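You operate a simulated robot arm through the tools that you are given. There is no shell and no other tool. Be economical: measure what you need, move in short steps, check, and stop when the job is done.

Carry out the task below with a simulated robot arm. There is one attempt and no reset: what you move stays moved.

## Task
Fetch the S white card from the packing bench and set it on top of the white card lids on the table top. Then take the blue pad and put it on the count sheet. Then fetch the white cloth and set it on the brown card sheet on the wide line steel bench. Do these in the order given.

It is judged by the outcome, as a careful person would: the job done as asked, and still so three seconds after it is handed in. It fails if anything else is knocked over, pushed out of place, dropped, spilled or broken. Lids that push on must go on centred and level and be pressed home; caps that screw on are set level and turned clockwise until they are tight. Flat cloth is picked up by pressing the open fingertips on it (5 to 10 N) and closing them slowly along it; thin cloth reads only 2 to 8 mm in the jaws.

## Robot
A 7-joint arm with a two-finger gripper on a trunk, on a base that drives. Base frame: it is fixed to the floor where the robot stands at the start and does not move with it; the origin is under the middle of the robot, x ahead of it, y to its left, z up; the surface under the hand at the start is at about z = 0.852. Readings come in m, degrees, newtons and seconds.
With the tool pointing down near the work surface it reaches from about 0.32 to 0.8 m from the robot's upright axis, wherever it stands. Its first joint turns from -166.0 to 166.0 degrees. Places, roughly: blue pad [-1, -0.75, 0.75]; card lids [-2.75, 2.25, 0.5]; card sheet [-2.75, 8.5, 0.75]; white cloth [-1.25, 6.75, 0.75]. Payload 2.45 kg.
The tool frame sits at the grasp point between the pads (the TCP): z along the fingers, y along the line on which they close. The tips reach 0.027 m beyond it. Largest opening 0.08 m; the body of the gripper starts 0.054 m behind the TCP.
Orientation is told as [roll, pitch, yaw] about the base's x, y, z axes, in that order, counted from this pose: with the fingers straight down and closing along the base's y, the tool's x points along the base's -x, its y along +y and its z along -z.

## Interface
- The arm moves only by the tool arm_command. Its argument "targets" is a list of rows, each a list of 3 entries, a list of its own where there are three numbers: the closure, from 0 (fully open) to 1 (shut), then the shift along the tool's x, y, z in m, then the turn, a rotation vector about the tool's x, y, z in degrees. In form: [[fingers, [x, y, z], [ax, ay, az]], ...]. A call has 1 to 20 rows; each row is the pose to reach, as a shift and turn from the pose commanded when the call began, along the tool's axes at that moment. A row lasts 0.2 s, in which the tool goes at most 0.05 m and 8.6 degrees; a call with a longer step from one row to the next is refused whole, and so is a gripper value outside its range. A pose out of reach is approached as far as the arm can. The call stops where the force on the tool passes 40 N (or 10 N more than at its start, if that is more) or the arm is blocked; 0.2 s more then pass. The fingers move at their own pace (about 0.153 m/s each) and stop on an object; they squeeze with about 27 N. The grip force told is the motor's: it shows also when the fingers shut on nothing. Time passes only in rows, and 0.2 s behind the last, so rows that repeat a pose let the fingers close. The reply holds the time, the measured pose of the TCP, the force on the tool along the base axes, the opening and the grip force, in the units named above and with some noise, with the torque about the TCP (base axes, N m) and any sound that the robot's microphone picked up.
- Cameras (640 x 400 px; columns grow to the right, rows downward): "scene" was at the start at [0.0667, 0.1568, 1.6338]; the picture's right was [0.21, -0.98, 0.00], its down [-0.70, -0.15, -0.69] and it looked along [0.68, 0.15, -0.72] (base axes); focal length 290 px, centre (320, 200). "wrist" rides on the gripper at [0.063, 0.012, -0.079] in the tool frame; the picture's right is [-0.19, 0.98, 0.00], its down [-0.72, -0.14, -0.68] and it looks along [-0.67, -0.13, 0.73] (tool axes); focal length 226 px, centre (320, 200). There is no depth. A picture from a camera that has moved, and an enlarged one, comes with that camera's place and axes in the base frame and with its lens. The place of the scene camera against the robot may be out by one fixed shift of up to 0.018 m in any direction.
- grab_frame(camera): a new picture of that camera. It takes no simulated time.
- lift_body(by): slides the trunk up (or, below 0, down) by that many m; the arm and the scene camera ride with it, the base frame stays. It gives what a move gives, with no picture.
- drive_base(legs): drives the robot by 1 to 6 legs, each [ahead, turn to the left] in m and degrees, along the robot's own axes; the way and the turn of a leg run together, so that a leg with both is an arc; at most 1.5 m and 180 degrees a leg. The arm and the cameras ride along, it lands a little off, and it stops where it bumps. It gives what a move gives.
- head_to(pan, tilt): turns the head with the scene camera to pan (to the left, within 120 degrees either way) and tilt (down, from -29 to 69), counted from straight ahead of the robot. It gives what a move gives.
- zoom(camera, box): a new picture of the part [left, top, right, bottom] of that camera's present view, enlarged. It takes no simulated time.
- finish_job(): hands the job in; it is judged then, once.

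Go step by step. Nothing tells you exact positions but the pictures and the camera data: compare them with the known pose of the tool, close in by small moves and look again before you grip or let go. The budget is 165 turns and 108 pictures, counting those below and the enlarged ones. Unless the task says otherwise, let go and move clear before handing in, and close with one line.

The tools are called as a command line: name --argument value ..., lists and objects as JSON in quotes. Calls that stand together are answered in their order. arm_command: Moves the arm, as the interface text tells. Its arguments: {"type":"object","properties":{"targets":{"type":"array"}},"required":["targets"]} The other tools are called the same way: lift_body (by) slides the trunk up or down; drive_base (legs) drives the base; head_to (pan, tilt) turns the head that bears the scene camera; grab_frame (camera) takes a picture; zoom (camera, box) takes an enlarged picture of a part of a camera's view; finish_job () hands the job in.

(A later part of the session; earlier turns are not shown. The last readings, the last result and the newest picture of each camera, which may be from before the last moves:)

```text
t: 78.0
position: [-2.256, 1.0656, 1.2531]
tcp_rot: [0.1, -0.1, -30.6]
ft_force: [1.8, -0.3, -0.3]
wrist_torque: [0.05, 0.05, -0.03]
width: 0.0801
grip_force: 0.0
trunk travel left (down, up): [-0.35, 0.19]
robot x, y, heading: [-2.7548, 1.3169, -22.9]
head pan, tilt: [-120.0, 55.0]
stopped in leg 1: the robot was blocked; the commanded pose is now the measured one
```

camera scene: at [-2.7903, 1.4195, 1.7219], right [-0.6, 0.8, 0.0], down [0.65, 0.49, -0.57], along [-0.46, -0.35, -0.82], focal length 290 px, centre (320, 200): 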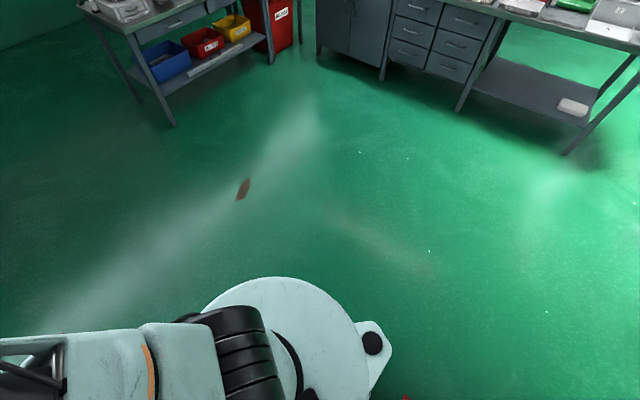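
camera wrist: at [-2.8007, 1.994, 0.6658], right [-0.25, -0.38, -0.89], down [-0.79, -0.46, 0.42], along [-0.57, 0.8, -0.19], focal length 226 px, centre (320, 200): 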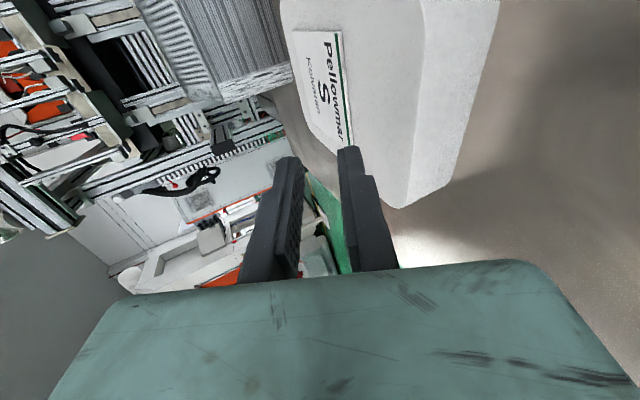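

Blocked ahead as well; something must be near the front. Looking steeply down in front.

head_to --pan 0 --tilt 69

grab_frame --camera "scene"

grab_frame --camera "wrist"

head_to --pan -60 --tilt 50

grab_frame --camera "scene"

```text
t: 80.0
position: [-2.257, 1.0675, 1.2544]
tcp_rot: [0.1, 0.0, -30.6]
ft_force: [-0.5, -0.3, 0.4]
wrist_torque: [0.0, -0.04, 0.04]
width: 0.0801
grip_force: 0.0
trunk travel left (down, up): [-0.35, 0.19]
robot x, y, heading: [-2.7519, 1.3167, -22.8]
head pan, tilt: [0.0, 68.8]
```

```text
73 pictures are left
camera scene: at [-2.6582, 1.4316, 1.7064], right [-0.39, -0.92, 0.0], down [-0.86, 0.36, -0.36], along [0.33, -0.14, -0.93], focal length 290 px, centre (320, 200)
```

scene: 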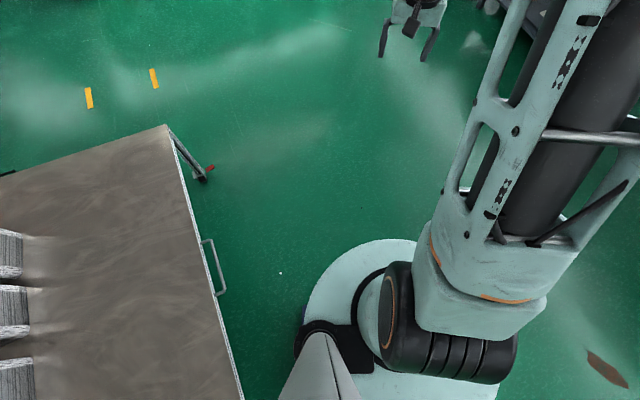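

```text
72 pictures are left
camera wrist: at [-2.3053, 1.1075, 1.3334], right [0.67, 0.75, 0.0], down [0.54, -0.49, 0.68], along [0.51, -0.45, -0.73], focal length 226 px, centre (320, 200)
```

wrist: 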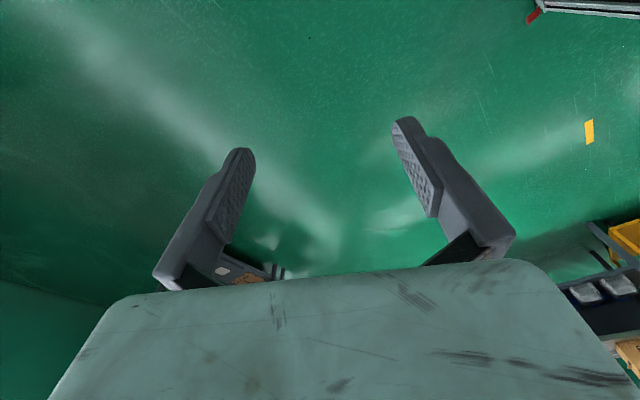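

```text
t: 81.3
position: [-2.2572, 1.0666, 1.2541]
tcp_rot: [0.1, 0.0, -30.6]
ft_force: [0.2, 1.0, -0.2]
wrist_torque: [0.04, -0.03, 0.03]
width: 0.08
grip_force: 0.1
trunk travel left (down, up): [-0.35, 0.19]
robot x, y, heading: [-2.7566, 1.317, -22.8]
head pan, tilt: [-60.0, 50.0]
```

```text
71 pictures are left
camera scene: at [-2.7006, 1.3771, 1.7284], right [-0.99, -0.12, 0.0], down [-0.1, 0.76, -0.64], along [0.08, -0.64, -0.77], focal length 290 px, centre (320, 200)
```

scene: 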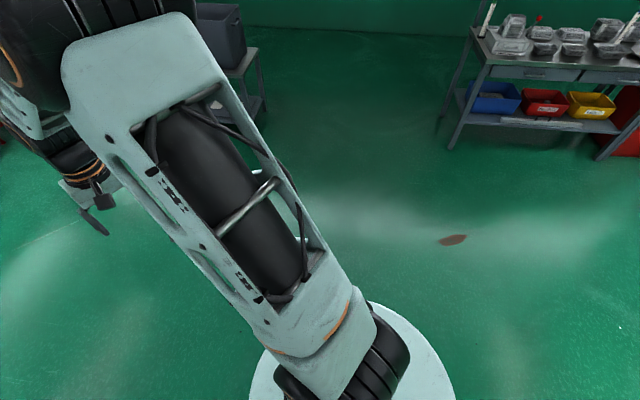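

Nothing obvious; there are small white bits visible behind the arm. Zooming there.

zoom --camera "scene" --box '[200, 130, 360, 300]'

head_to --pan -120 --tilt 69

grab_frame --camera "scene"

```text
2.35 times, centred on (280, 215) of scene
camera zoom: at [-2.7006, 1.3771, 1.7284], right [-0.99, -0.12, 0.0], down [-0.1, 0.76, -0.64], along [0.08, -0.64, -0.77], focal length 683 px, centre (414, 165)
```

zoom: 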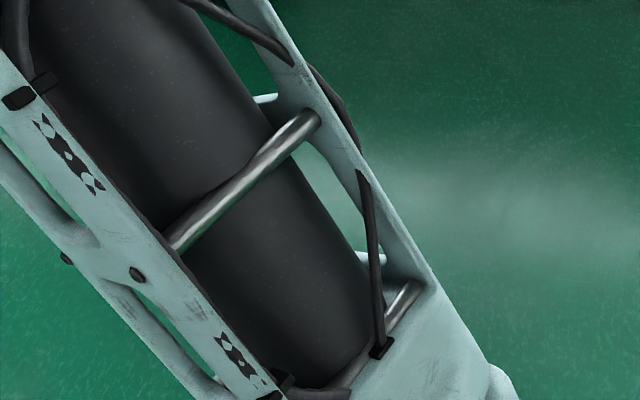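

```text
t: 82.6
position: [-2.2578, 1.0661, 1.2551]
tcp_rot: [0.1, 0.1, -30.6]
ft_force: [0.4, 0.3, 0.4]
wrist_torque: [0.01, 0.0, 0.0]
width: 0.0801
grip_force: 0.1
trunk travel left (down, up): [-0.35, 0.19]
robot x, y, heading: [-2.754, 1.3158, -22.9]
head pan, tilt: [-120.0, 68.8]
```

```text
69 pictures are left
camera scene: at [-2.7548, 1.4197, 1.7065], right [-0.6, 0.8, 0.0], down [0.74, 0.56, -0.36], along [-0.29, -0.22, -0.93], focal length 290 px, centre (320, 200)
```

scene: 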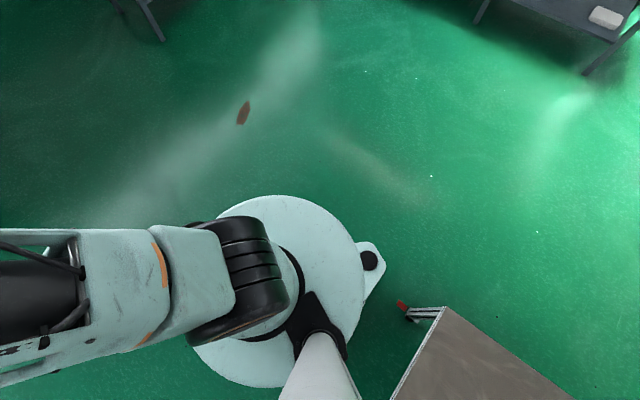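

Nothing visible blocks the base. I'll test another direction: a short reverse.

drive_base --legs '[[-0.12, 0]]'

head_to --pan 0 --tilt 60

drive_base --legs '[[0, -15]]'

```text
t: 83.9
position: [-2.3429, 1.1026, 1.2547]
tcp_rot: [0.1, 0.0, -30.7]
ft_force: [0.5, 0.1, 0.1]
wrist_torque: [0.01, 0.04, 0.01]
width: 0.0803
grip_force: 0.0
trunk travel left (down, up): [-0.35, 0.19]
robot x, y, heading: [-2.8408, 1.3534, -22.9]
head pan, tilt: [-120.0, 68.8]
stopped in leg 1: the robot was blocked; the commanded pose is now the measured one
```

```text
t: 85.9
position: [-2.3437, 1.1026, 1.2549]
tcp_rot: [0.1, -0.2, -30.6]
ft_force: [0.8, -0.3, -0.2]
wrist_torque: [0.01, -0.05, 0.0]
width: 0.0801
grip_force: 0.0
trunk travel left (down, up): [-0.35, 0.19]
robot x, y, heading: [-2.844, 1.3534, -23.1]
head pan, tilt: [0.0, 60.0]
```

```text
t: 86.7
position: [-2.3464, 1.0962, 1.2556]
tcp_rot: [0.1, -0.2, -31.3]
ft_force: [0.3, 0.6, -0.9]
wrist_torque: [-0.02, 0.0, 0.0]
width: 0.0799
grip_force: 0.0
trunk travel left (down, up): [-0.35, 0.19]
robot x, y, heading: [-2.8397, 1.3521, -22.8]
head pan, tilt: [0.0, 60.0]
stopped in leg 1: the robot was blocked; the commanded pose is now the measured one
```

It seems hooked on something on the table side. I'll undo the turn (left), reverse well away from the table, and turn there.

drive_base --legs '[[0, 60]]'

grab_frame --camera "scene"

```text
t: 89.8
position: [-2.3677, 1.6485, 1.2542]
tcp_rot: [0.1, -0.1, 28.0]
ft_force: [0.8, 0.3, 0.2]
wrist_torque: [-0.02, -0.01, -0.03]
width: 0.0798
grip_force: 0.1
trunk travel left (down, up): [-0.35, 0.19]
robot x, y, heading: [-2.8397, 1.3538, 36.5]
head pan, tilt: [0.0, 60.0]
```

```text
68 pictures are left
camera scene: at [-2.8787, 1.4942, 1.7158], right [0.59, -0.8, 0.0], down [-0.7, -0.52, -0.5], along [0.4, 0.3, -0.87], focal length 290 px, centre (320, 200)
```

scene: 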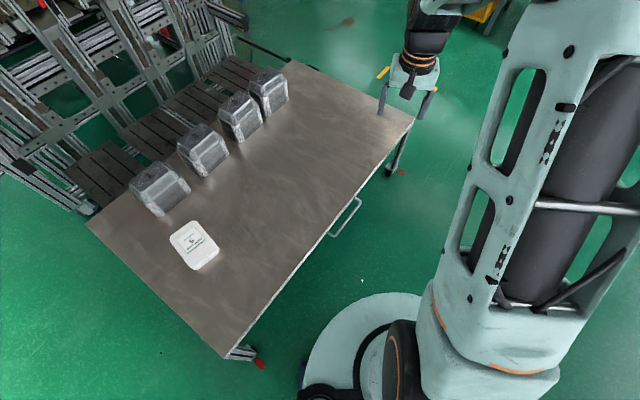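

Left turn works. Continue left to face the table, reverse 0.6 m, then turn right.

drive_base --legs '[[0, 50], [-0.6, 0]]'

drive_base --legs '[[0, -120]]'

```text
t: 95.4
position: [-2.7975, 1.3158, 1.2557]
tcp_rot: [0.1, 0.0, 77.6]
ft_force: [0.3, -0.1, -0.1]
wrist_torque: [0.02, 0.0, 0.01]
width: 0.0799
grip_force: 0.0
trunk travel left (down, up): [-0.35, 0.19]
robot x, y, heading: [-2.8822, 0.7719, 86.1]
head pan, tilt: [0.0, 60.0]
```

```text
t: 100.9
position: [-2.4395, 0.4268, 1.255]
tcp_rot: [0.1, -0.1, -41.5]
ft_force: [0.8, 0.4, -0.6]
wrist_torque: [0.02, -0.02, 0.03]
width: 0.0799
grip_force: 0.0
trunk travel left (down, up): [-0.35, 0.19]
robot x, y, heading: [-2.8822, 0.7668, -33.3]
head pan, tilt: [0.0, 60.0]
```

Free now. Driving to in front of the pad's table, then facing it.

drive_base --legs '[[0, 9.1], [1.1, 0], [1.02, 0], [0, -65.8]]'

head_to --pan 5 --tilt 48

grab_frame --camera "scene"

```text
t: 115.2
position: [-0.9153, -0.6627, 1.2554]
tcp_rot: [0.2, -0.1, -96.3]
ft_force: [0.2, -0.1, 0.2]
wrist_torque: [0.0, 0.04, -0.01]
width: 0.0798
grip_force: 0.1
trunk travel left (down, up): [-0.35, 0.19]
robot x, y, heading: [-0.89, -0.1098, -88.0]
head pan, tilt: [0.0, 60.0]
```

```text
t: 115.9
position: [-0.9141, -0.6644, 1.2552]
tcp_rot: [0.1, -0.2, -96.3]
ft_force: [0.6, -0.6, -0.1]
wrist_torque: [0.02, 0.01, -0.01]
width: 0.0798
grip_force: 0.0
trunk travel left (down, up): [-0.35, 0.19]
robot x, y, heading: [-0.8906, -0.1111, -87.8]
head pan, tilt: [5.0, 48.0]
```

```text
67 pictures are left
camera scene: at [-0.7338, -0.1619, 1.731], right [-0.99, -0.12, 0.0], down [-0.09, 0.74, -0.67], along [0.08, -0.66, -0.74], focal length 290 px, centre (320, 200)
```

scene: 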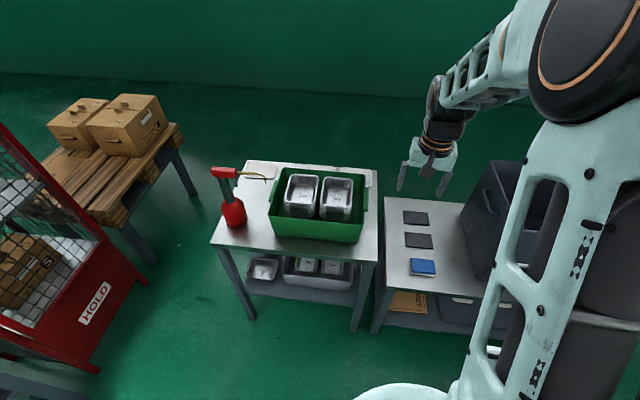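

The blue pad is at about (-1.05, -0.73) next to two dark pads. Zooming in on it and taking a wrist view.

zoom --camera "scene" --box '[380, 200, 460, 290]'

grab_frame --camera "wrist"

```text
4.44 times, centred on (420, 245) of scene
camera zoom: at [-0.7338, -0.1619, 1.731], right [-0.99, -0.12, 0.0], down [-0.09, 0.74, -0.67], along [0.08, -0.66, -0.74], focal length 1290 px, centre (-124, 0)
```

zoom: 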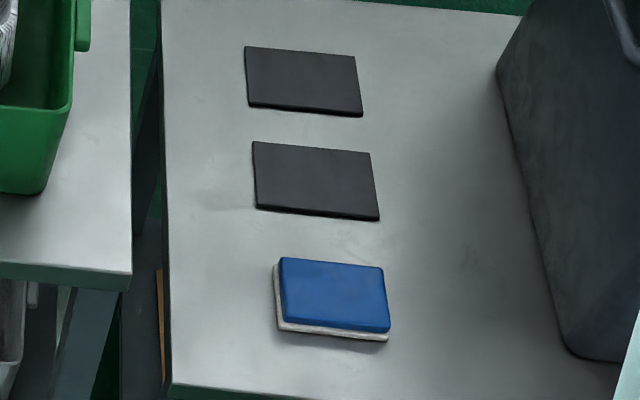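

```text
65 pictures are left
camera wrist: at [-0.8957, -0.6045, 1.3337], right [0.95, -0.3, 0.0], down [-0.22, -0.7, 0.68], along [-0.2, -0.65, -0.73], focal length 226 px, centre (320, 200)
```

wrist: 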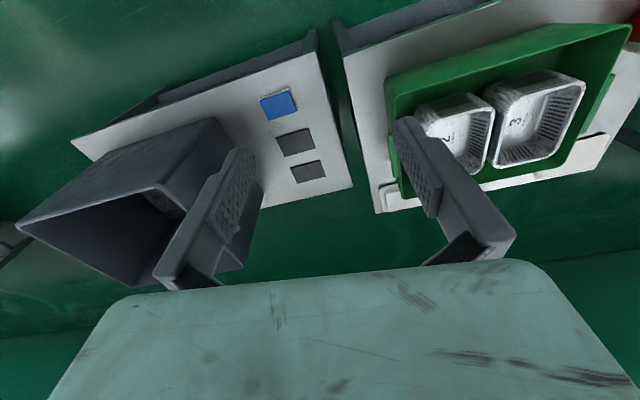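

Pad ≈ 0.085×0.062 m, aligned with the base axes, centred near (-1.048, -0.722). I'll go above it with fingers closing along base y (yaw 180).

arm_command --targets '[[0, [-0.007, -0.013, 0.015], [0, 0, 8.4]], [0, [-0.014, -0.026, 0.03], [0, 0, 16.8]], [0, [-0.022, -0.038, 0.045], [0, 0, 25.2]], [0, [-0.029, -0.051, 0.06], [0, 0, 33.6]], [0, [-0.036, -0.064, 0.075], [0, 0, 42]], [0, [-0.043, -0.076, 0.09], [0, 0, 50.4]], [0, [-0.05, -0.089, 0.105], [0, 0, 58.8]], [0, [-0.058, -0.102, 0.12], [0, 0, 67.2]], [0, [-0.065, -0.115, 0.135], [0, 0, 75.6]], [0, [-0.072, -0.127, 0.155], [0, 0, 83.7]]]'

grab_frame --camera "wrist"

```text
t: 118.1
position: [-1.0478, -0.7232, 1.0991]
tcp_rot: [0.1, 0.1, 179.8]
ft_force: [0.2, -0.5, 0.2]
wrist_torque: [0.01, -0.03, 0.03]
width: 0.0804
grip_force: 0.0
trunk travel left (down, up): [-0.35, 0.19]
robot x, y, heading: [-0.8884, -0.1064, -87.7]
head pan, tilt: [5.0, 48.0]
```

```text
64 pictures are left
camera wrist: at [-0.9848, -0.7378, 1.1779], right [-0.2, -0.98, 0.0], down [-0.72, 0.14, 0.68], along [-0.67, 0.13, -0.73], focal length 226 px, centre (320, 200)
```

wrist: 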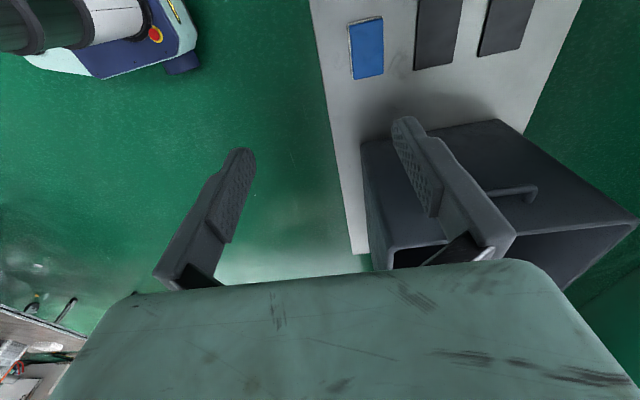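

Comparing the two cameras, the table top here is lower (~0.61) and the pad sits nearer (-1.10, -0.815). Driving 0.12 m closer and moving the hand over it.

drive_base --legs '[[0.12, 0]]'

arm_command --targets '[[0, [-0.02, -0.01, 0.04], [0, 0, 0]], [0, [-0.03, -0.01, 0.08], [0, 0, 0]], [0, [-0.04, -0.01, 0.12], [0, 0, 0]], [0, [-0.05, -0.01, 0.16], [0, 0, 0]], [0, [-0.05, -0.01, 0.2], [0, 0, 0]], [0, [-0.05, -0.01, 0.24], [0, 0, 0]]]'

grab_frame --camera "wrist"

```text
t: 119.4
position: [-1.0419, -0.8443, 1.0987]
tcp_rot: [0.0, 0.1, -180.0]
ft_force: [-0.2, -1.3, 0.1]
wrist_torque: [0.07, 0.02, -0.01]
width: 0.0799
grip_force: 0.1
trunk travel left (down, up): [-0.35, 0.19]
robot x, y, heading: [-0.8853, -0.2261, -88.0]
head pan, tilt: [5.0, 48.0]
```

```text
t: 120.8
position: [-1.0935, -0.8331, 0.8612]
tcp_rot: [0.2, 0.1, -179.9]
ft_force: [-0.9, 0.4, 0.0]
wrist_torque: [-0.01, 0.02, 0.0]
width: 0.0801
grip_force: 0.1
trunk travel left (down, up): [-0.35, 0.19]
robot x, y, heading: [-0.8854, -0.2281, -87.8]
head pan, tilt: [5.0, 48.0]
```

```text
63 pictures are left
camera wrist: at [-1.0302, -0.847, 0.9395], right [-0.19, -0.98, 0.0], down [-0.72, 0.14, 0.68], along [-0.67, 0.13, -0.73], focal length 226 px, centre (320, 200)
```

wrist: 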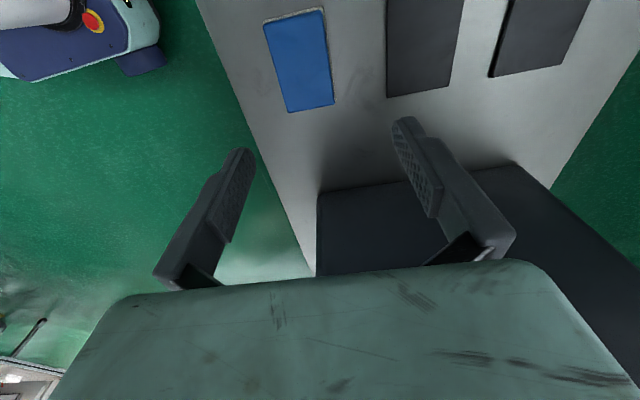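

Pad top now triangulated: centre (-1.092, -0.8145), z≈0.64, 0.094×0.063 m. Descending to just above it.

arm_command --targets '[[0, [0.001, -0.0185, 0.05], [0, 0, 0]], [0, [0.001, -0.0185, 0.1], [0, 0, 0]], [0, [0.001, -0.0185, 0.15], [0, 0, 0]], [0, [0.001, -0.0185, 0.175], [0, 0, 0]]]'

grab_frame --camera "wrist"

grab_frame --camera "scene"

```text
refused: row 1 steps farther than a row can; nothing moved
```

```text
62 pictures are left
camera wrist: at [-1.0302, -0.847, 0.9395], right [-0.19, -0.98, 0.0], down [-0.72, 0.14, 0.68], along [-0.67, 0.13, -0.73], focal length 226 px, centre (320, 200)
```

wrist: 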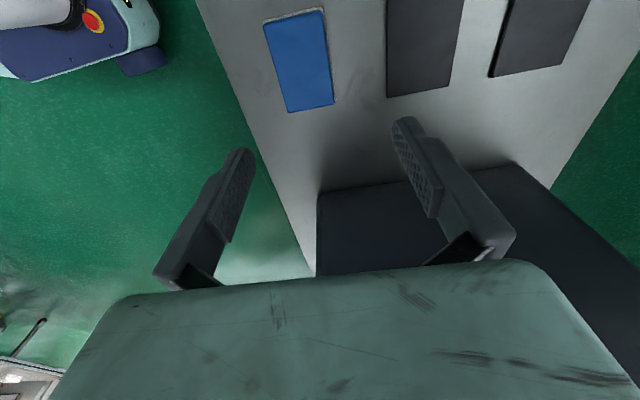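

```text
61 pictures are left
camera scene: at [-0.7296, -0.2824, 1.7311], right [-0.99, -0.13, 0.0], down [-0.09, 0.74, -0.67], along [0.08, -0.66, -0.74], focal length 290 px, centre (320, 200)
```

scene: 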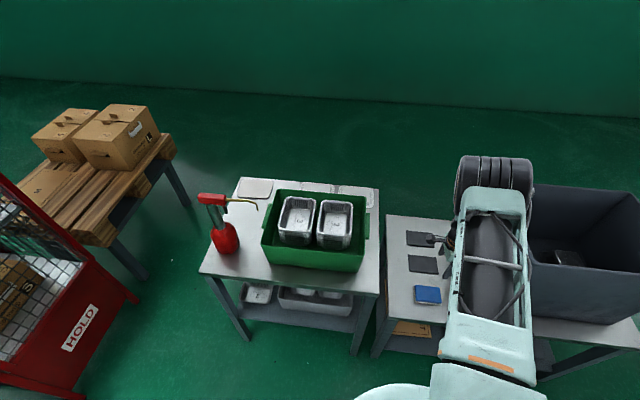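

Step was slightly too long; resending with smaller first step.

arm_command --targets '[[0, [0.001, -0.0185, 0.03], [0, 0, 0]], [0, [0.001, -0.0185, 0.07], [0, 0, 0]], [0, [0.001, -0.0185, 0.11], [0, 0, 0]], [0, [0.001, -0.0185, 0.15], [0, 0, 0]], [0, [0.001, -0.0185, 0.165], [0, 0, 0]]]'

grab_frame --camera "wrist"

```text
t: 122.0
position: [-1.0906, -0.816, 0.6942]
tcp_rot: [0.1, 0.1, -180.0]
ft_force: [0.5, -0.2, -0.2]
wrist_torque: [0.03, 0.02, 0.04]
width: 0.0798
grip_force: 0.1
trunk travel left (down, up): [-0.35, 0.19]
robot x, y, heading: [-0.8834, -0.2273, -87.7]
head pan, tilt: [5.0, 48.0]
```

```text
60 pictures are left
camera wrist: at [-1.0275, -0.8307, 0.7724], right [-0.19, -0.98, 0.0], down [-0.72, 0.14, 0.68], along [-0.67, 0.13, -0.73], focal length 226 px, centre (320, 200)
```

wrist: 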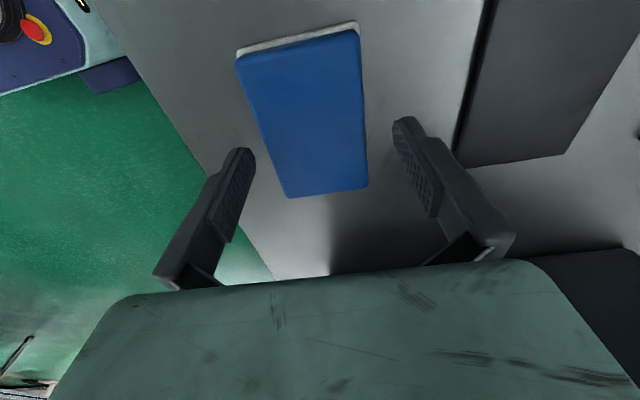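

Well aligned; pad top at z≈0.637. Descending so the tips go ~13 mm below its top.

arm_command --targets '[[0, [-0.003, -0.0015, 0.02], [0, 0, 0]], [0, [-0.003, -0.0015, 0.035], [0, 0, 0]], [0, [-0.003, -0.0015, 0.042], [0, 0, 0]]]'

grab_frame --camera "wrist"

```text
t: 122.8
position: [-1.0952, -0.8156, 0.6541]
tcp_rot: [-0.1, 0.1, -180.0]
ft_force: [4.9, 4.6, 15.7]
wrist_torque: [-0.44, -0.09, 0.13]
width: 0.0693
grip_force: 0.1
trunk travel left (down, up): [-0.35, 0.19]
robot x, y, heading: [-0.8843, -0.2265, -87.6]
head pan, tilt: [5.0, 48.0]
stopped in row 3: the force on the tool passed its limit at 68 N (the readings are from after the stop); the commanded pose is now the measured one
```

```text
59 pictures are left
camera wrist: at [-1.0312, -0.8294, 0.7347], right [-0.19, -0.98, 0.0], down [-0.72, 0.14, 0.68], along [-0.67, 0.13, -0.73], focal length 226 px, centre (320, 200)
```

wrist: 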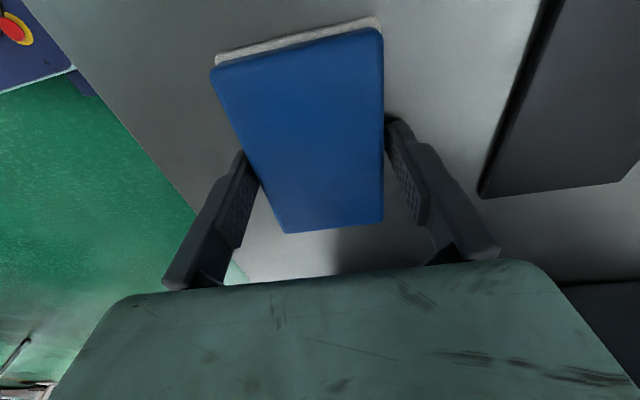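

The tips touched the table (z≈0.627). Raising 2 mm and closing on the pad.

arm_command --targets '[[0.1, [0, 0, -0.003], [0, 0, 0]], [0.3, [0, 0, -0.003], [0, 0, 0]], [0.6, [0, 0, -0.003], [0, 0, 0]], [1, [0, 0, -0.003], [0, 0, 0]], [1, [0, 0, -0.003], [0, 0, 0]]]'

arm_command --targets '[[1, [0, 0, -0.03], [0, 0, 0]], [1, [0, 0, -0.07], [0, 0, 0]], [1, [0, 0, -0.12], [0, 0, 0]], [1, [0, 0, -0.17], [0, 0, 0]], [1, [0, 0, -0.22], [0, 0, 0]]]'

grab_frame --camera "wrist"

grab_frame --camera "scene"

```text
t: 124.0
position: [-1.094, -0.8145, 0.6592]
tcp_rot: [-0.1, 0.0, -180.0]
ft_force: [-0.2, -0.1, 0.4]
wrist_torque: [-0.01, -0.02, 0.02]
width: 0.0672
grip_force: 27.7
trunk travel left (down, up): [-0.35, 0.19]
robot x, y, heading: [-0.8841, -0.2289, -87.8]
head pan, tilt: [5.0, 48.0]
```

```text
t: 125.2
position: [-1.0923, -0.8124, 0.8776]
tcp_rot: [-0.2, 0.2, -179.9]
ft_force: [0.4, 1.0, -1.6]
wrist_torque: [0.01, -0.01, 0.01]
width: 0.067
grip_force: 26.9
trunk travel left (down, up): [-0.35, 0.19]
robot x, y, heading: [-0.8868, -0.2302, -88.0]
head pan, tilt: [5.0, 48.0]
```

```text
58 pictures are left
camera wrist: at [-1.031, -0.8273, 0.957], right [-0.19, -0.98, 0.0], down [-0.72, 0.14, 0.68], along [-0.67, 0.13, -0.73], focal length 226 px, centre (320, 200)
```

wrist: 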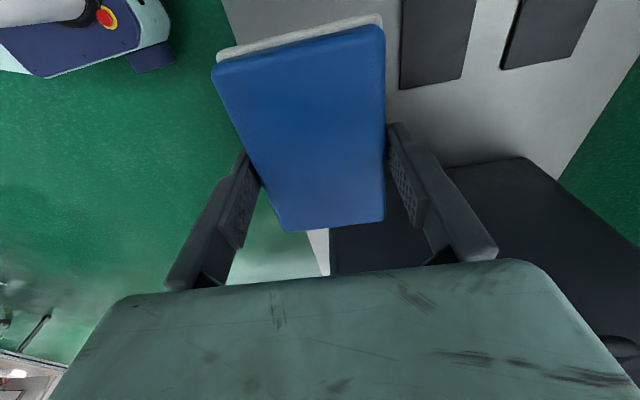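

```text
57 pictures are left
camera scene: at [-0.7288, -0.2811, 1.7311], right [-0.99, -0.13, 0.0], down [-0.09, 0.74, -0.67], along [0.08, -0.66, -0.74], focal length 290 px, centre (320, 200)
```

scene: 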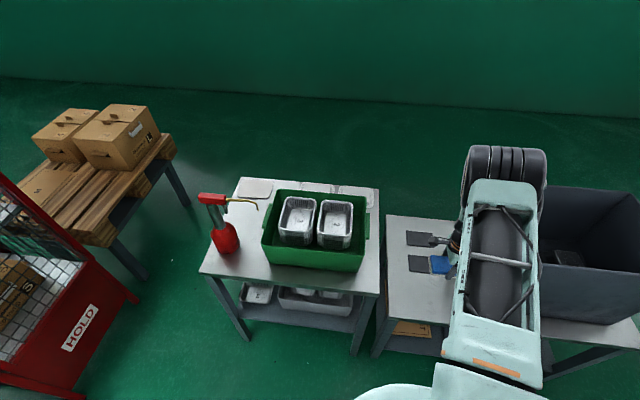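

The pad is held. I'll raise it, reverse, and drive to the packing bench to look for the count sheet (the printed paper behind the mat).

lift_body --by 0.19

arm_command --targets '[[1, [0.02, 0, -0.04], [0, 0, 0]], [1, [0.04, 0, -0.08], [0, 0, 0]], [1, [0.06, 0, -0.12], [0, 0, 0]], [1, [0.08, 0, -0.15], [0, 0, 0]]]'

drive_base --legs '[[-0.35, 0], [0, 127], [1.0, 0], [0, -39]]'

head_to --pan 5 --tilt 40

grab_frame --camera "scene"

```text
t: 127.2
position: [-1.0938, -0.8138, 1.0674]
tcp_rot: [-0.2, 0.0, -180.0]
ft_force: [-1.2, 0.1, -0.3]
wrist_torque: [0.02, -0.03, 0.01]
width: 0.067
grip_force: 26.8
trunk travel left (down, up): [-0.54, 0.0]
robot x, y, heading: [-0.8826, -0.229, -87.5]
head pan, tilt: [5.0, 48.0]
```

```text
t: 128.2
position: [-1.0133, -0.8126, 1.2165]
tcp_rot: [-0.2, 0.1, -180.0]
ft_force: [0.0, 0.0, -0.9]
wrist_torque: [0.01, 0.02, 0.02]
width: 0.067
grip_force: 26.8
trunk travel left (down, up): [-0.54, 0.0]
robot x, y, heading: [-0.887, -0.2311, -87.8]
head pan, tilt: [5.0, 48.0]
```

```text
t: 142.6
position: [0.4597, 0.6078, 1.2175]
tcp_rot: [-0.1, 0.2, -91.6]
ft_force: [-0.1, 0.3, -1.3]
wrist_torque: [0.02, 0.01, 0.0]
width: 0.0671
grip_force: 26.8
trunk travel left (down, up): [-0.54, 0.0]
robot x, y, heading: [-0.1202, 0.7573, 0.5]
head pan, tilt: [5.0, 48.0]
```

```text
t: 143.2
position: [0.4595, 0.6063, 1.2179]
tcp_rot: [-0.2, 0.1, -91.6]
ft_force: [-0.1, 0.0, -1.6]
wrist_torque: [0.0, -0.01, 0.02]
width: 0.0669
grip_force: 27.1
trunk travel left (down, up): [-0.54, 0.0]
robot x, y, heading: [-0.1189, 0.7535, 0.5]
head pan, tilt: [5.0, 40.0]
```

```text
56 pictures are left
camera scene: at [-0.0487, 0.901, 1.9325], right [0.1, -1.0, 0.0], down [-0.64, -0.06, -0.77], along [0.76, 0.07, -0.64], focal length 290 px, centre (320, 200)
```

scene: 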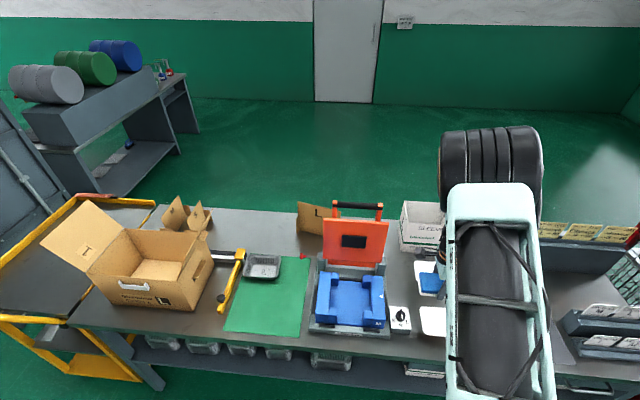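

Zooming in on the area right of the press, and checking with the wrist camera.

zoom --camera "scene" --box '[290, 190, 470, 350]'

grab_frame --camera "wrist"

```text
2.50 times, centred on (380, 270) of scene
camera zoom: at [-0.0487, 0.901, 1.9325], right [0.1, -1.0, 0.0], down [-0.64, -0.06, -0.77], along [0.76, 0.07, -0.64], focal length 726 px, centre (170, 25)
```

zoom: 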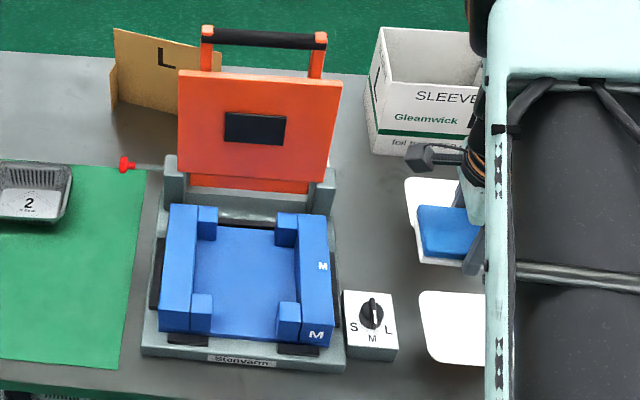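

```text
54 pictures are left
camera wrist: at [0.474, 0.6688, 1.296], right [0.98, -0.22, 0.0], down [-0.16, -0.72, 0.68], along [-0.15, -0.66, -0.73], focal length 226 px, centre (320, 200)
```

wrist: 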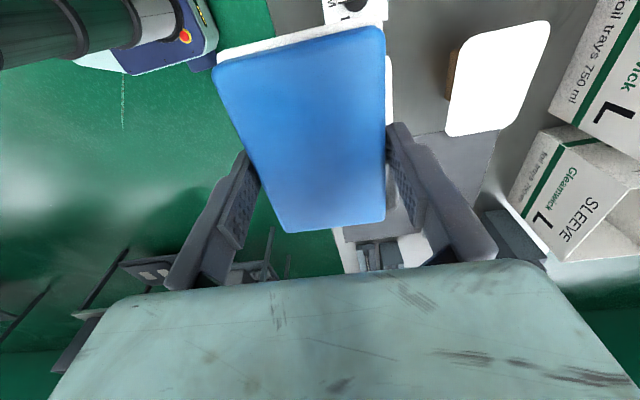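

The printed sheet must be hidden behind the press's open lid from here. I'll shift the robot to the right to see and read it.

drive_base --legs '[[-0.3, 0], [0, -50], [0.5, 0], [0, 50]]'

head_to --pan 20 --tilt 38

grab_frame --camera "scene"

```text
t: 152.4
position: [0.4892, 0.2266, 1.2167]
tcp_rot: [-0.1, 0.2, -91.8]
ft_force: [-0.1, 0.2, -1.0]
wrist_torque: [-0.05, -0.02, 0.0]
width: 0.0673
grip_force: 27.1
trunk travel left (down, up): [-0.54, 0.0]
robot x, y, heading: [-0.0932, 0.3734, 0.4]
head pan, tilt: [5.0, 40.0]
```

```text
t: 153.2
position: [0.4888, 0.227, 1.2171]
tcp_rot: [-0.2, 0.1, -91.8]
ft_force: [-0.7, -0.5, -0.8]
wrist_torque: [-0.02, -0.02, 0.03]
width: 0.0671
grip_force: 26.7
trunk travel left (down, up): [-0.54, 0.0]
robot x, y, heading: [-0.0907, 0.3695, 0.3]
head pan, tilt: [20.0, 38.0]
```

```text
53 pictures are left
camera scene: at [-0.023, 0.5437, 1.9355], right [0.35, -0.94, 0.0], down [-0.58, -0.21, -0.79], along [0.74, 0.27, -0.62], focal length 290 px, centre (320, 200)
```

scene: 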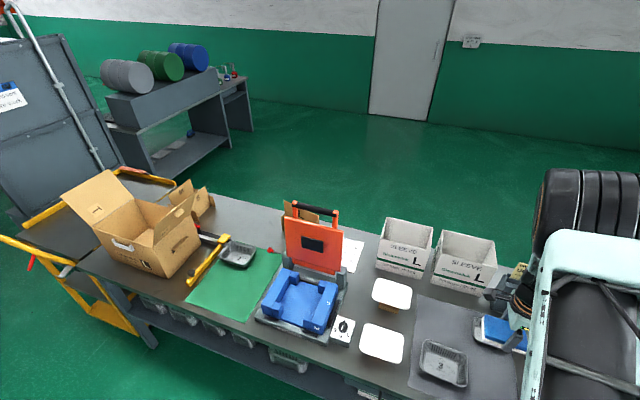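

zoom --camera "scene" --box '[270, 195, 450, 310]'

```text
3.48 times, centred on (360, 252) of scene
camera zoom: at [-0.023, 0.5437, 1.9355], right [0.35, -0.94, 0.0], down [-0.58, -0.21, -0.79], along [0.74, 0.27, -0.62], focal length 1009 px, centre (181, 17)
```

zoom: 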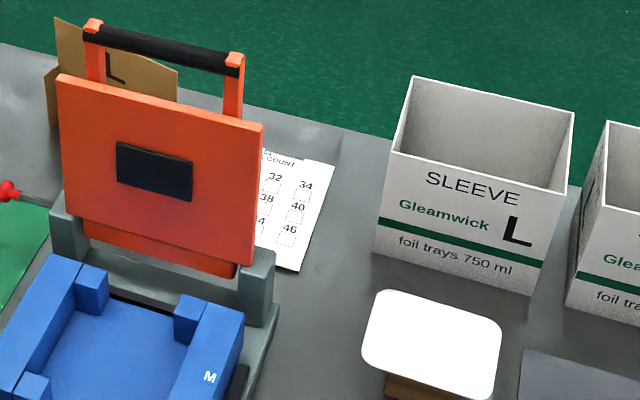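

This is the count sheet; it spans about x 0.80–1.01, y 0.685–0.83, behind the press lid. Reaching from the front past the lid is risky, so I'll check the way round the bench's left end to its far side.

drive_base --legs '[[-0.45, 0], [0, 90], [1.4, 0]]'

head_to --pan -30 --tilt 30

grab_frame --camera "scene"

head_to --pan 10 --tilt 25

grab_frame --camera "scene"

```text
t: 166.4
position: [-0.358, 2.3489, 1.2169]
tcp_rot: [-0.2, 0.1, -3.9]
ft_force: [0.2, -0.5, -1.5]
wrist_torque: [0.02, 0.01, 0.03]
width: 0.067
grip_force: 26.7
trunk travel left (down, up): [-0.54, 0.0]
robot x, y, heading: [-0.5244, 1.7722, 88.3]
head pan, tilt: [20.0, 38.0]
```

```text
t: 167.6
position: [-0.3574, 2.3484, 1.2179]
tcp_rot: [-0.2, 0.1, -3.8]
ft_force: [0.1, -0.1, -1.2]
wrist_torque: [0.02, -0.02, 0.04]
width: 0.0669
grip_force: 26.8
trunk travel left (down, up): [-0.54, 0.0]
robot x, y, heading: [-0.5245, 1.7733, 88.2]
head pan, tilt: [-30.0, 30.0]
```

```text
51 pictures are left
camera scene: at [-0.6112, 1.8351, 1.9479], right [0.85, -0.52, 0.0], down [-0.26, -0.43, -0.87], along [0.45, 0.74, -0.5], focal length 290 px, centre (320, 200)
```

scene: 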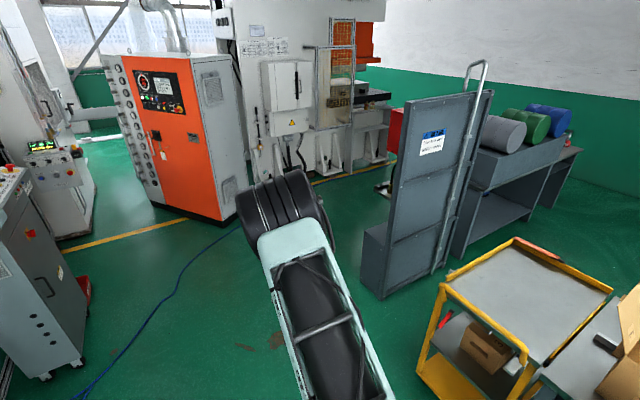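

```text
t: 168.7
position: [-0.3584, 2.3464, 1.217]
tcp_rot: [-0.2, 0.1, -3.9]
ft_force: [0.7, 1.1, -1.5]
wrist_torque: [0.02, 0.03, 0.03]
width: 0.067
grip_force: 27.0
trunk travel left (down, up): [-0.54, 0.0]
robot x, y, heading: [-0.5266, 1.7742, 88.7]
head pan, tilt: [10.0, 25.0]
```

```text
50 pictures are left
camera scene: at [-0.6718, 1.8493, 1.9559], right [0.99, 0.14, 0.0], down [0.06, -0.42, -0.91], along [-0.13, 0.9, -0.42], focal length 290 px, centre (320, 200)
```

scene: 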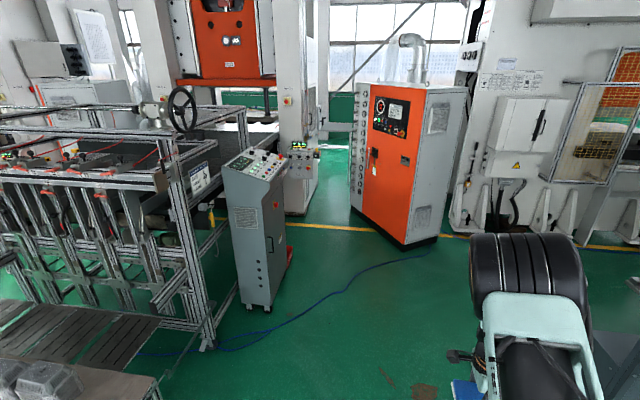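

The gap between cart and grey panel is too narrow. The other way round — past the west side of the two small tables and along the back wall — looks open, so I'll go that way.

drive_base --legs '[[0, 142.7], [1.4, 0], [1.26, 0], [0, 39], [1.3, 0]]'

head_to --pan 20 --tilt 28

grab_frame --camera "scene"

```text
t: 195.7
position: [-2.4907, -2.1413, 1.2174]
tcp_rot: [-0.2, 0.1, 175.9]
ft_force: [-0.2, 0.7, -1.6]
wrist_torque: [-0.01, 0.03, -0.01]
width: 0.0675
grip_force: 26.8
trunk travel left (down, up): [-0.54, 0.0]
robot x, y, heading: [-2.3231, -1.5648, -91.9]
head pan, tilt: [10.0, 25.0]
```

```text
t: 196.4
position: [-2.4896, -2.1383, 1.2169]
tcp_rot: [-0.2, 0.1, 176.0]
ft_force: [0.5, 0.2, 0.1]
wrist_torque: [-0.01, -0.03, -0.01]
width: 0.0669
grip_force: 26.7
trunk travel left (down, up): [-0.54, 0.0]
robot x, y, heading: [-2.3213, -1.5646, -91.8]
head pan, tilt: [20.0, 28.0]
```

```text
49 pictures are left
camera scene: at [-2.1442, -1.6377, 1.9511], right [-0.95, -0.31, 0.0], down [-0.15, 0.45, -0.88], along [0.28, -0.84, -0.47], focal length 290 px, centre (320, 200)
```

scene: 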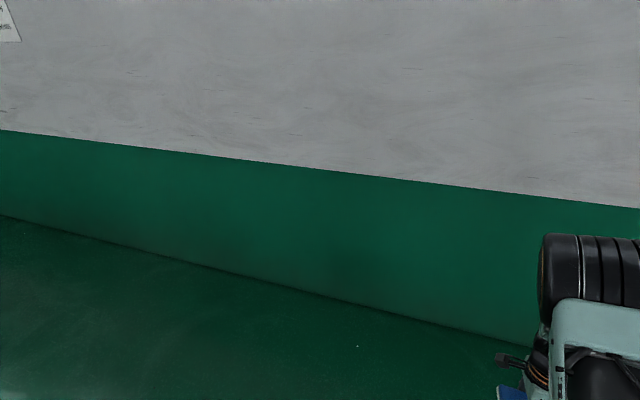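

The wall is at y≈-3.4, corridor is open. Continue to y≈-2.3 and then east.

drive_base --legs '[[0.7, 0], [0, 92], [1.4, 0], [1.0, 0]]'

head_to --pan 25 --tilt 28

grab_frame --camera "scene"

```text
t: 215.6
position: [0.6166, -2.5624, 1.2178]
tcp_rot: [-0.1, 0.0, -95.7]
ft_force: [0.0, -0.2, -0.6]
wrist_torque: [-0.02, 0.02, 0.0]
width: 0.0671
grip_force: 26.9
trunk travel left (down, up): [-0.54, 0.0]
robot x, y, heading: [0.0477, -2.3781, -3.3]
head pan, tilt: [20.0, 28.0]
```

```text
t: 216.2
position: [0.6161, -2.5639, 1.2172]
tcp_rot: [-0.2, 0.1, -95.7]
ft_force: [-0.7, -1.1, 0.6]
wrist_torque: [0.0, -0.02, 0.0]
width: 0.0671
grip_force: 27.1
trunk travel left (down, up): [-0.54, 0.0]
robot x, y, heading: [0.0487, -2.3746, -3.4]
head pan, tilt: [25.0, 28.0]
```

```text
48 pictures are left
camera scene: at [0.1287, -2.2034, 1.9511], right [0.37, -0.93, 0.0], down [-0.44, -0.17, -0.88], along [0.82, 0.32, -0.47], focal length 290 px, centre (320, 200)
```

scene: 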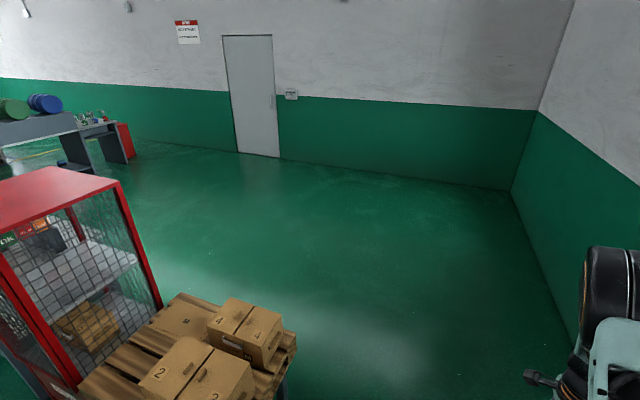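

East side is open. Driving to x≈1.85, then north to y≈0.7 and turning to face the bench's back side.

drive_base --legs '[[1.4, 0], [0.42, 0], [0, 93.4], [1.5, 0], [1.5, 0], [0, 88]]'

head_to --pan 10 --tilt 42

grab_frame --camera "scene"

```text
t: 247.5
position: [1.1391, 0.6847, 1.2168]
tcp_rot: [-0.2, 0.1, 89.0]
ft_force: [0.0, -0.5, -0.1]
wrist_torque: [0.02, -0.01, -0.01]
width: 0.0672
grip_force: 26.7
trunk travel left (down, up): [-0.54, 0.0]
robot x, y, heading: [1.7182, 0.5435, -178.9]
head pan, tilt: [25.0, 28.0]
```

```text
t: 248.3
position: [1.1391, 0.6855, 1.2161]
tcp_rot: [0.0, 0.1, 89.0]
ft_force: [-0.2, 0.5, -0.4]
wrist_torque: [0.0, -0.02, 0.03]
width: 0.0669
grip_force: 27.0
trunk travel left (down, up): [-0.54, 0.0]
robot x, y, heading: [1.7245, 0.544, -178.9]
head pan, tilt: [10.0, 42.0]
```

```text
47 pictures are left
camera scene: at [1.6687, 0.3904, 1.9297], right [-0.19, 0.98, 0.0], down [0.66, 0.13, -0.74], along [-0.73, -0.14, -0.67], focal length 290 px, centre (320, 200)
```

scene: 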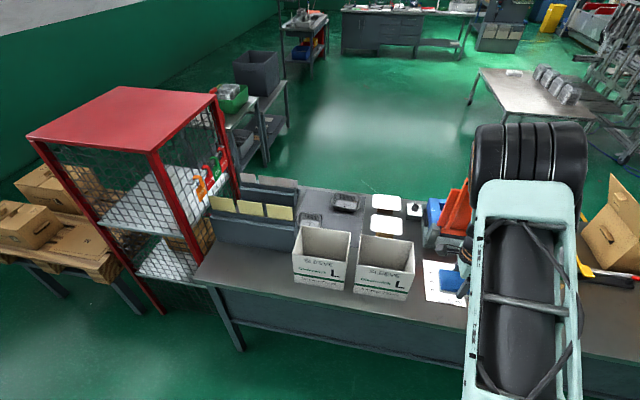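

The sheet lies clear on this side, about x 0.81–1.02, y 0.69–0.84. Driving 0.2 m closer and moving the hand over its centre.

drive_base --legs '[[0.2, 0]]'

head_to --pan 20 --tilt 50

zoom --camera "scene" --box '[240, 100, 560, 300]'

grab_frame --camera "wrist"

```text
t: 249.9
position: [0.94, 0.6813, 1.2164]
tcp_rot: [-0.1, 0.1, 89.0]
ft_force: [-0.3, 0.1, -0.6]
wrist_torque: [0.04, -0.01, 0.0]
width: 0.0671
grip_force: 27.1
trunk travel left (down, up): [-0.54, 0.0]
robot x, y, heading: [1.5215, 0.5432, -179.1]
head pan, tilt: [10.0, 42.0]
```

```text
t: 250.6
position: [0.9404, 0.6807, 1.2176]
tcp_rot: [-0.2, 0.1, 89.0]
ft_force: [-0.2, -0.7, -0.3]
wrist_torque: [-0.02, -0.01, 0.0]
width: 0.0674
grip_force: 27.3
trunk travel left (down, up): [-0.54, 0.0]
robot x, y, heading: [1.522, 0.5425, -178.7]
head pan, tilt: [20.0, 50.0]
```

```text
2.00 times, centred on (400, 200) of scene
camera zoom: at [1.4807, 0.3747, 1.9184], right [-0.36, 0.93, 0.0], down [0.71, 0.28, -0.64], along [-0.6, -0.23, -0.77], focal length 580 px, centre (160, 200)
```

zoom: 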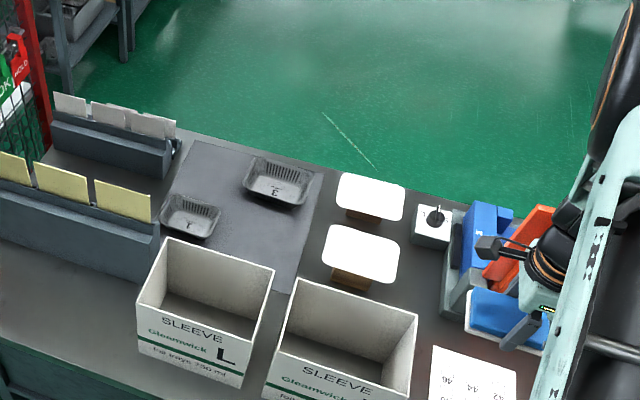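

```text
45 pictures are left
camera wrist: at [0.9266, 0.6168, 1.2962], right [-0.98, 0.21, 0.0], down [0.15, 0.72, 0.68], along [0.15, 0.66, -0.73], focal length 226 px, centre (320, 200)
```

wrist: 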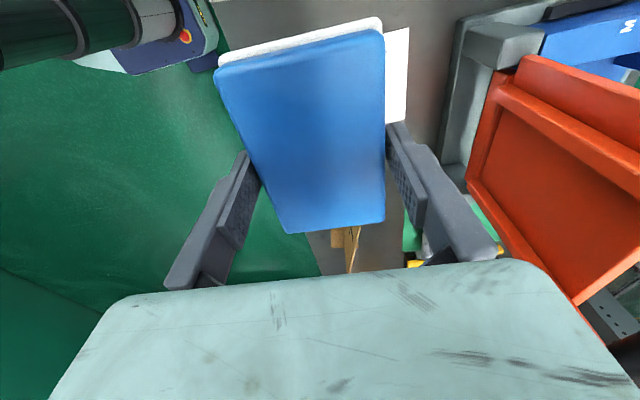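

Sheet centre ≈ (0.905, 0.766). Moving the hand above it, then lowering with the trunk.

arm_command --targets '[[1, [-0.04, 0.015, 0], [0, 0, 0]], [1, [-0.085, 0.031, 0], [0, 0, 0]], [1, [-0.085, 0.031, 0], [0, 0, 1]]]'

lift_body --by -0.28

head_to --pan 0 --tilt 50

grab_frame --camera "scene"

grab_frame --camera "wrist"

```text
t: 251.4
position: [0.9113, 0.7661, 1.2165]
tcp_rot: [-0.1, 0.1, 88.0]
ft_force: [0.8, -0.6, -0.8]
wrist_torque: [0.01, 0.01, 0.01]
width: 0.067
grip_force: 27.0
trunk travel left (down, up): [-0.54, 0.0]
robot x, y, heading: [1.5224, 0.5421, -178.9]
head pan, tilt: [20.0, 50.0]
```

```text
t: 254.2
position: [0.9119, 0.7661, 0.938]
tcp_rot: [-0.3, 0.0, 88.1]
ft_force: [-0.6, -0.2, -1.0]
wrist_torque: [0.02, 0.02, -0.03]
width: 0.0669
grip_force: 26.6
trunk travel left (down, up): [-0.26, 0.28]
robot x, y, heading: [1.5202, 0.5434, -178.8]
head pan, tilt: [20.0, 50.0]
```

```text
t: 255.1
position: [0.9114, 0.7654, 0.938]
tcp_rot: [-0.2, 0.1, 88.1]
ft_force: [0.0, -0.3, -0.8]
wrist_torque: [0.0, -0.02, 0.01]
width: 0.0667
grip_force: 27.7
trunk travel left (down, up): [-0.26, 0.28]
robot x, y, heading: [1.523, 0.5371, -178.6]
head pan, tilt: [0.0, 50.0]
```

```text
44 pictures are left
camera scene: at [1.4751, 0.4009, 1.6384], right [-0.02, 1.0, 0.0], down [0.77, 0.02, -0.64], along [-0.64, -0.01, -0.77], focal length 290 px, centre (320, 200)
```

scene: 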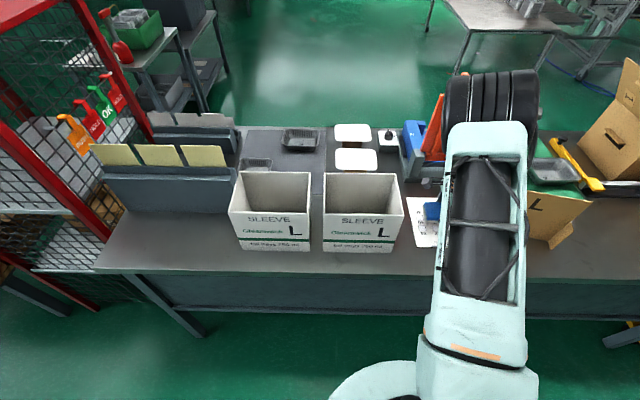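

```text
43 pictures are left
camera wrist: at [0.8958, 0.7016, 1.0162], right [-0.97, 0.23, 0.0], down [0.16, 0.71, 0.68], along [0.16, 0.66, -0.73], focal length 226 px, centre (320, 200)
```

wrist: 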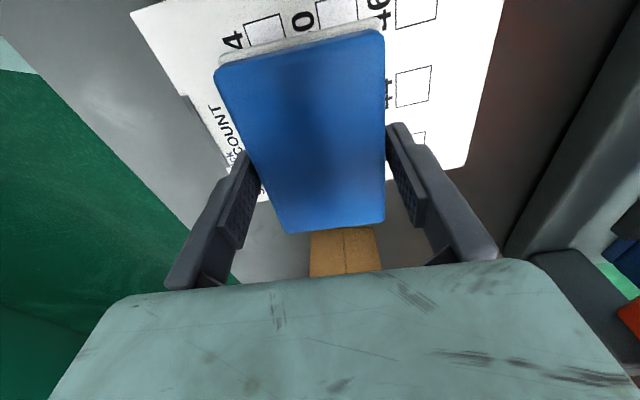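

Pad is centred above the sheet. Lowering to contact.

arm_command --targets '[[1, [0, 0, 0.02], [0, 0, 0]], [1, [0, 0, 0.04], [0, 0, 0]], [1, [0, 0, 0.05], [0, 0, 0]]]'

arm_command --targets '[[1, [0, 0, 0.002], [0, 0, 0]], [1, [0, 0, 0.003], [0, 0, 0]]]'

```text
t: 255.9
position: [0.9107, 0.7641, 0.8913]
tcp_rot: [0.3, -0.1, 87.9]
ft_force: [2.9, -2.2, 39.2]
wrist_torque: [-0.28, -0.12, -0.02]
width: 0.0669
grip_force: 26.8
trunk travel left (down, up): [-0.26, 0.28]
robot x, y, heading: [1.5231, 0.5436, -178.6]
head pan, tilt: [0.0, 50.0]
```

```text
t: 256.3
position: [0.9098, 0.7658, 0.8918]
tcp_rot: [0.4, 0.2, 87.9]
ft_force: [3.6, -1.3, 19.8]
wrist_torque: [-0.08, -0.44, -0.13]
width: 0.0669
grip_force: 26.8
trunk travel left (down, up): [-0.26, 0.28]
robot x, y, heading: [1.5263, 0.5406, -178.7]
head pan, tilt: [0.0, 50.0]
stopped in row 2: the force on the tool passed its limit at 52 N (the readings are from after the stop); the commanded pose is now the measured one
```

Pad rests on the sheet. Opening and lifting straight up.

arm_command --targets '[[0.1, [0, 0, 0], [0, 0, 0]], [0, [0, 0, 0], [0, 0, 0]], [0, [0, 0, 0], [0, 0, 0]]]'

arm_command --targets '[[0, [0, 0, -0.02], [0, 0, 0]], [0, [0, 0, -0.05], [0, 0, 0]], [0, [0, 0, -0.1], [0, 0, 0]], [0, [0, 0, -0.15], [0, 0, 0]], [0, [0, 0, -0.2], [0, 0, 0]]]'

lift_body --by 0.2

grab_frame --camera "wrist"

```text
t: 257.1
position: [0.9087, 0.7663, 0.8919]
tcp_rot: [0.4, -0.1, 88.0]
ft_force: [-2.4, -0.2, 34.9]
wrist_torque: [-0.07, -1.12, -0.1]
width: 0.0678
grip_force: 0.1
trunk travel left (down, up): [-0.26, 0.28]
robot x, y, heading: [1.5226, 0.5429, -178.8]
head pan, tilt: [0.0, 50.0]
```

```text
t: 258.3
position: [0.9091, 0.764, 1.0876]
tcp_rot: [0.1, 0.0, 88.0]
ft_force: [-0.2, -0.8, -0.1]
wrist_torque: [-0.02, 0.02, 0.01]
width: 0.0801
grip_force: 0.2
trunk travel left (down, up): [-0.26, 0.28]
robot x, y, heading: [1.5208, 0.5412, -178.9]
head pan, tilt: [0.0, 50.0]
```

```text
t: 260.4
position: [0.9094, 0.7652, 1.2878]
tcp_rot: [0.2, 0.0, 88.0]
ft_force: [0.2, -0.4, -0.3]
wrist_torque: [-0.02, 0.0, 0.01]
width: 0.0798
grip_force: 0.1
trunk travel left (down, up): [-0.46, 0.08]
robot x, y, heading: [1.5244, 0.5439, -178.6]
head pan, tilt: [0.0, 50.0]
```

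```text
42 pictures are left
camera wrist: at [0.8942, 0.6998, 1.3669], right [-0.97, 0.23, 0.0], down [0.17, 0.71, 0.68], along [0.15, 0.66, -0.73], focal length 226 px, centre (320, 200)
```

wrist: 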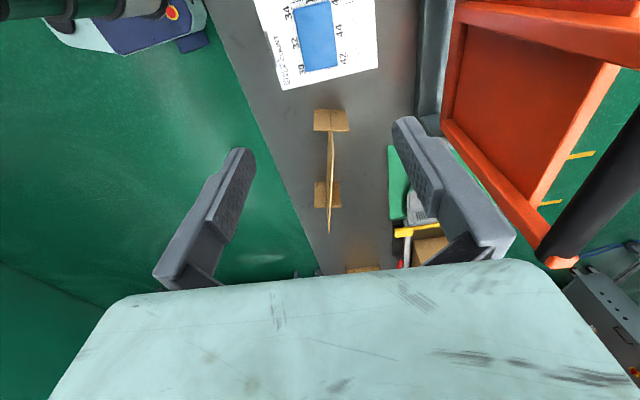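

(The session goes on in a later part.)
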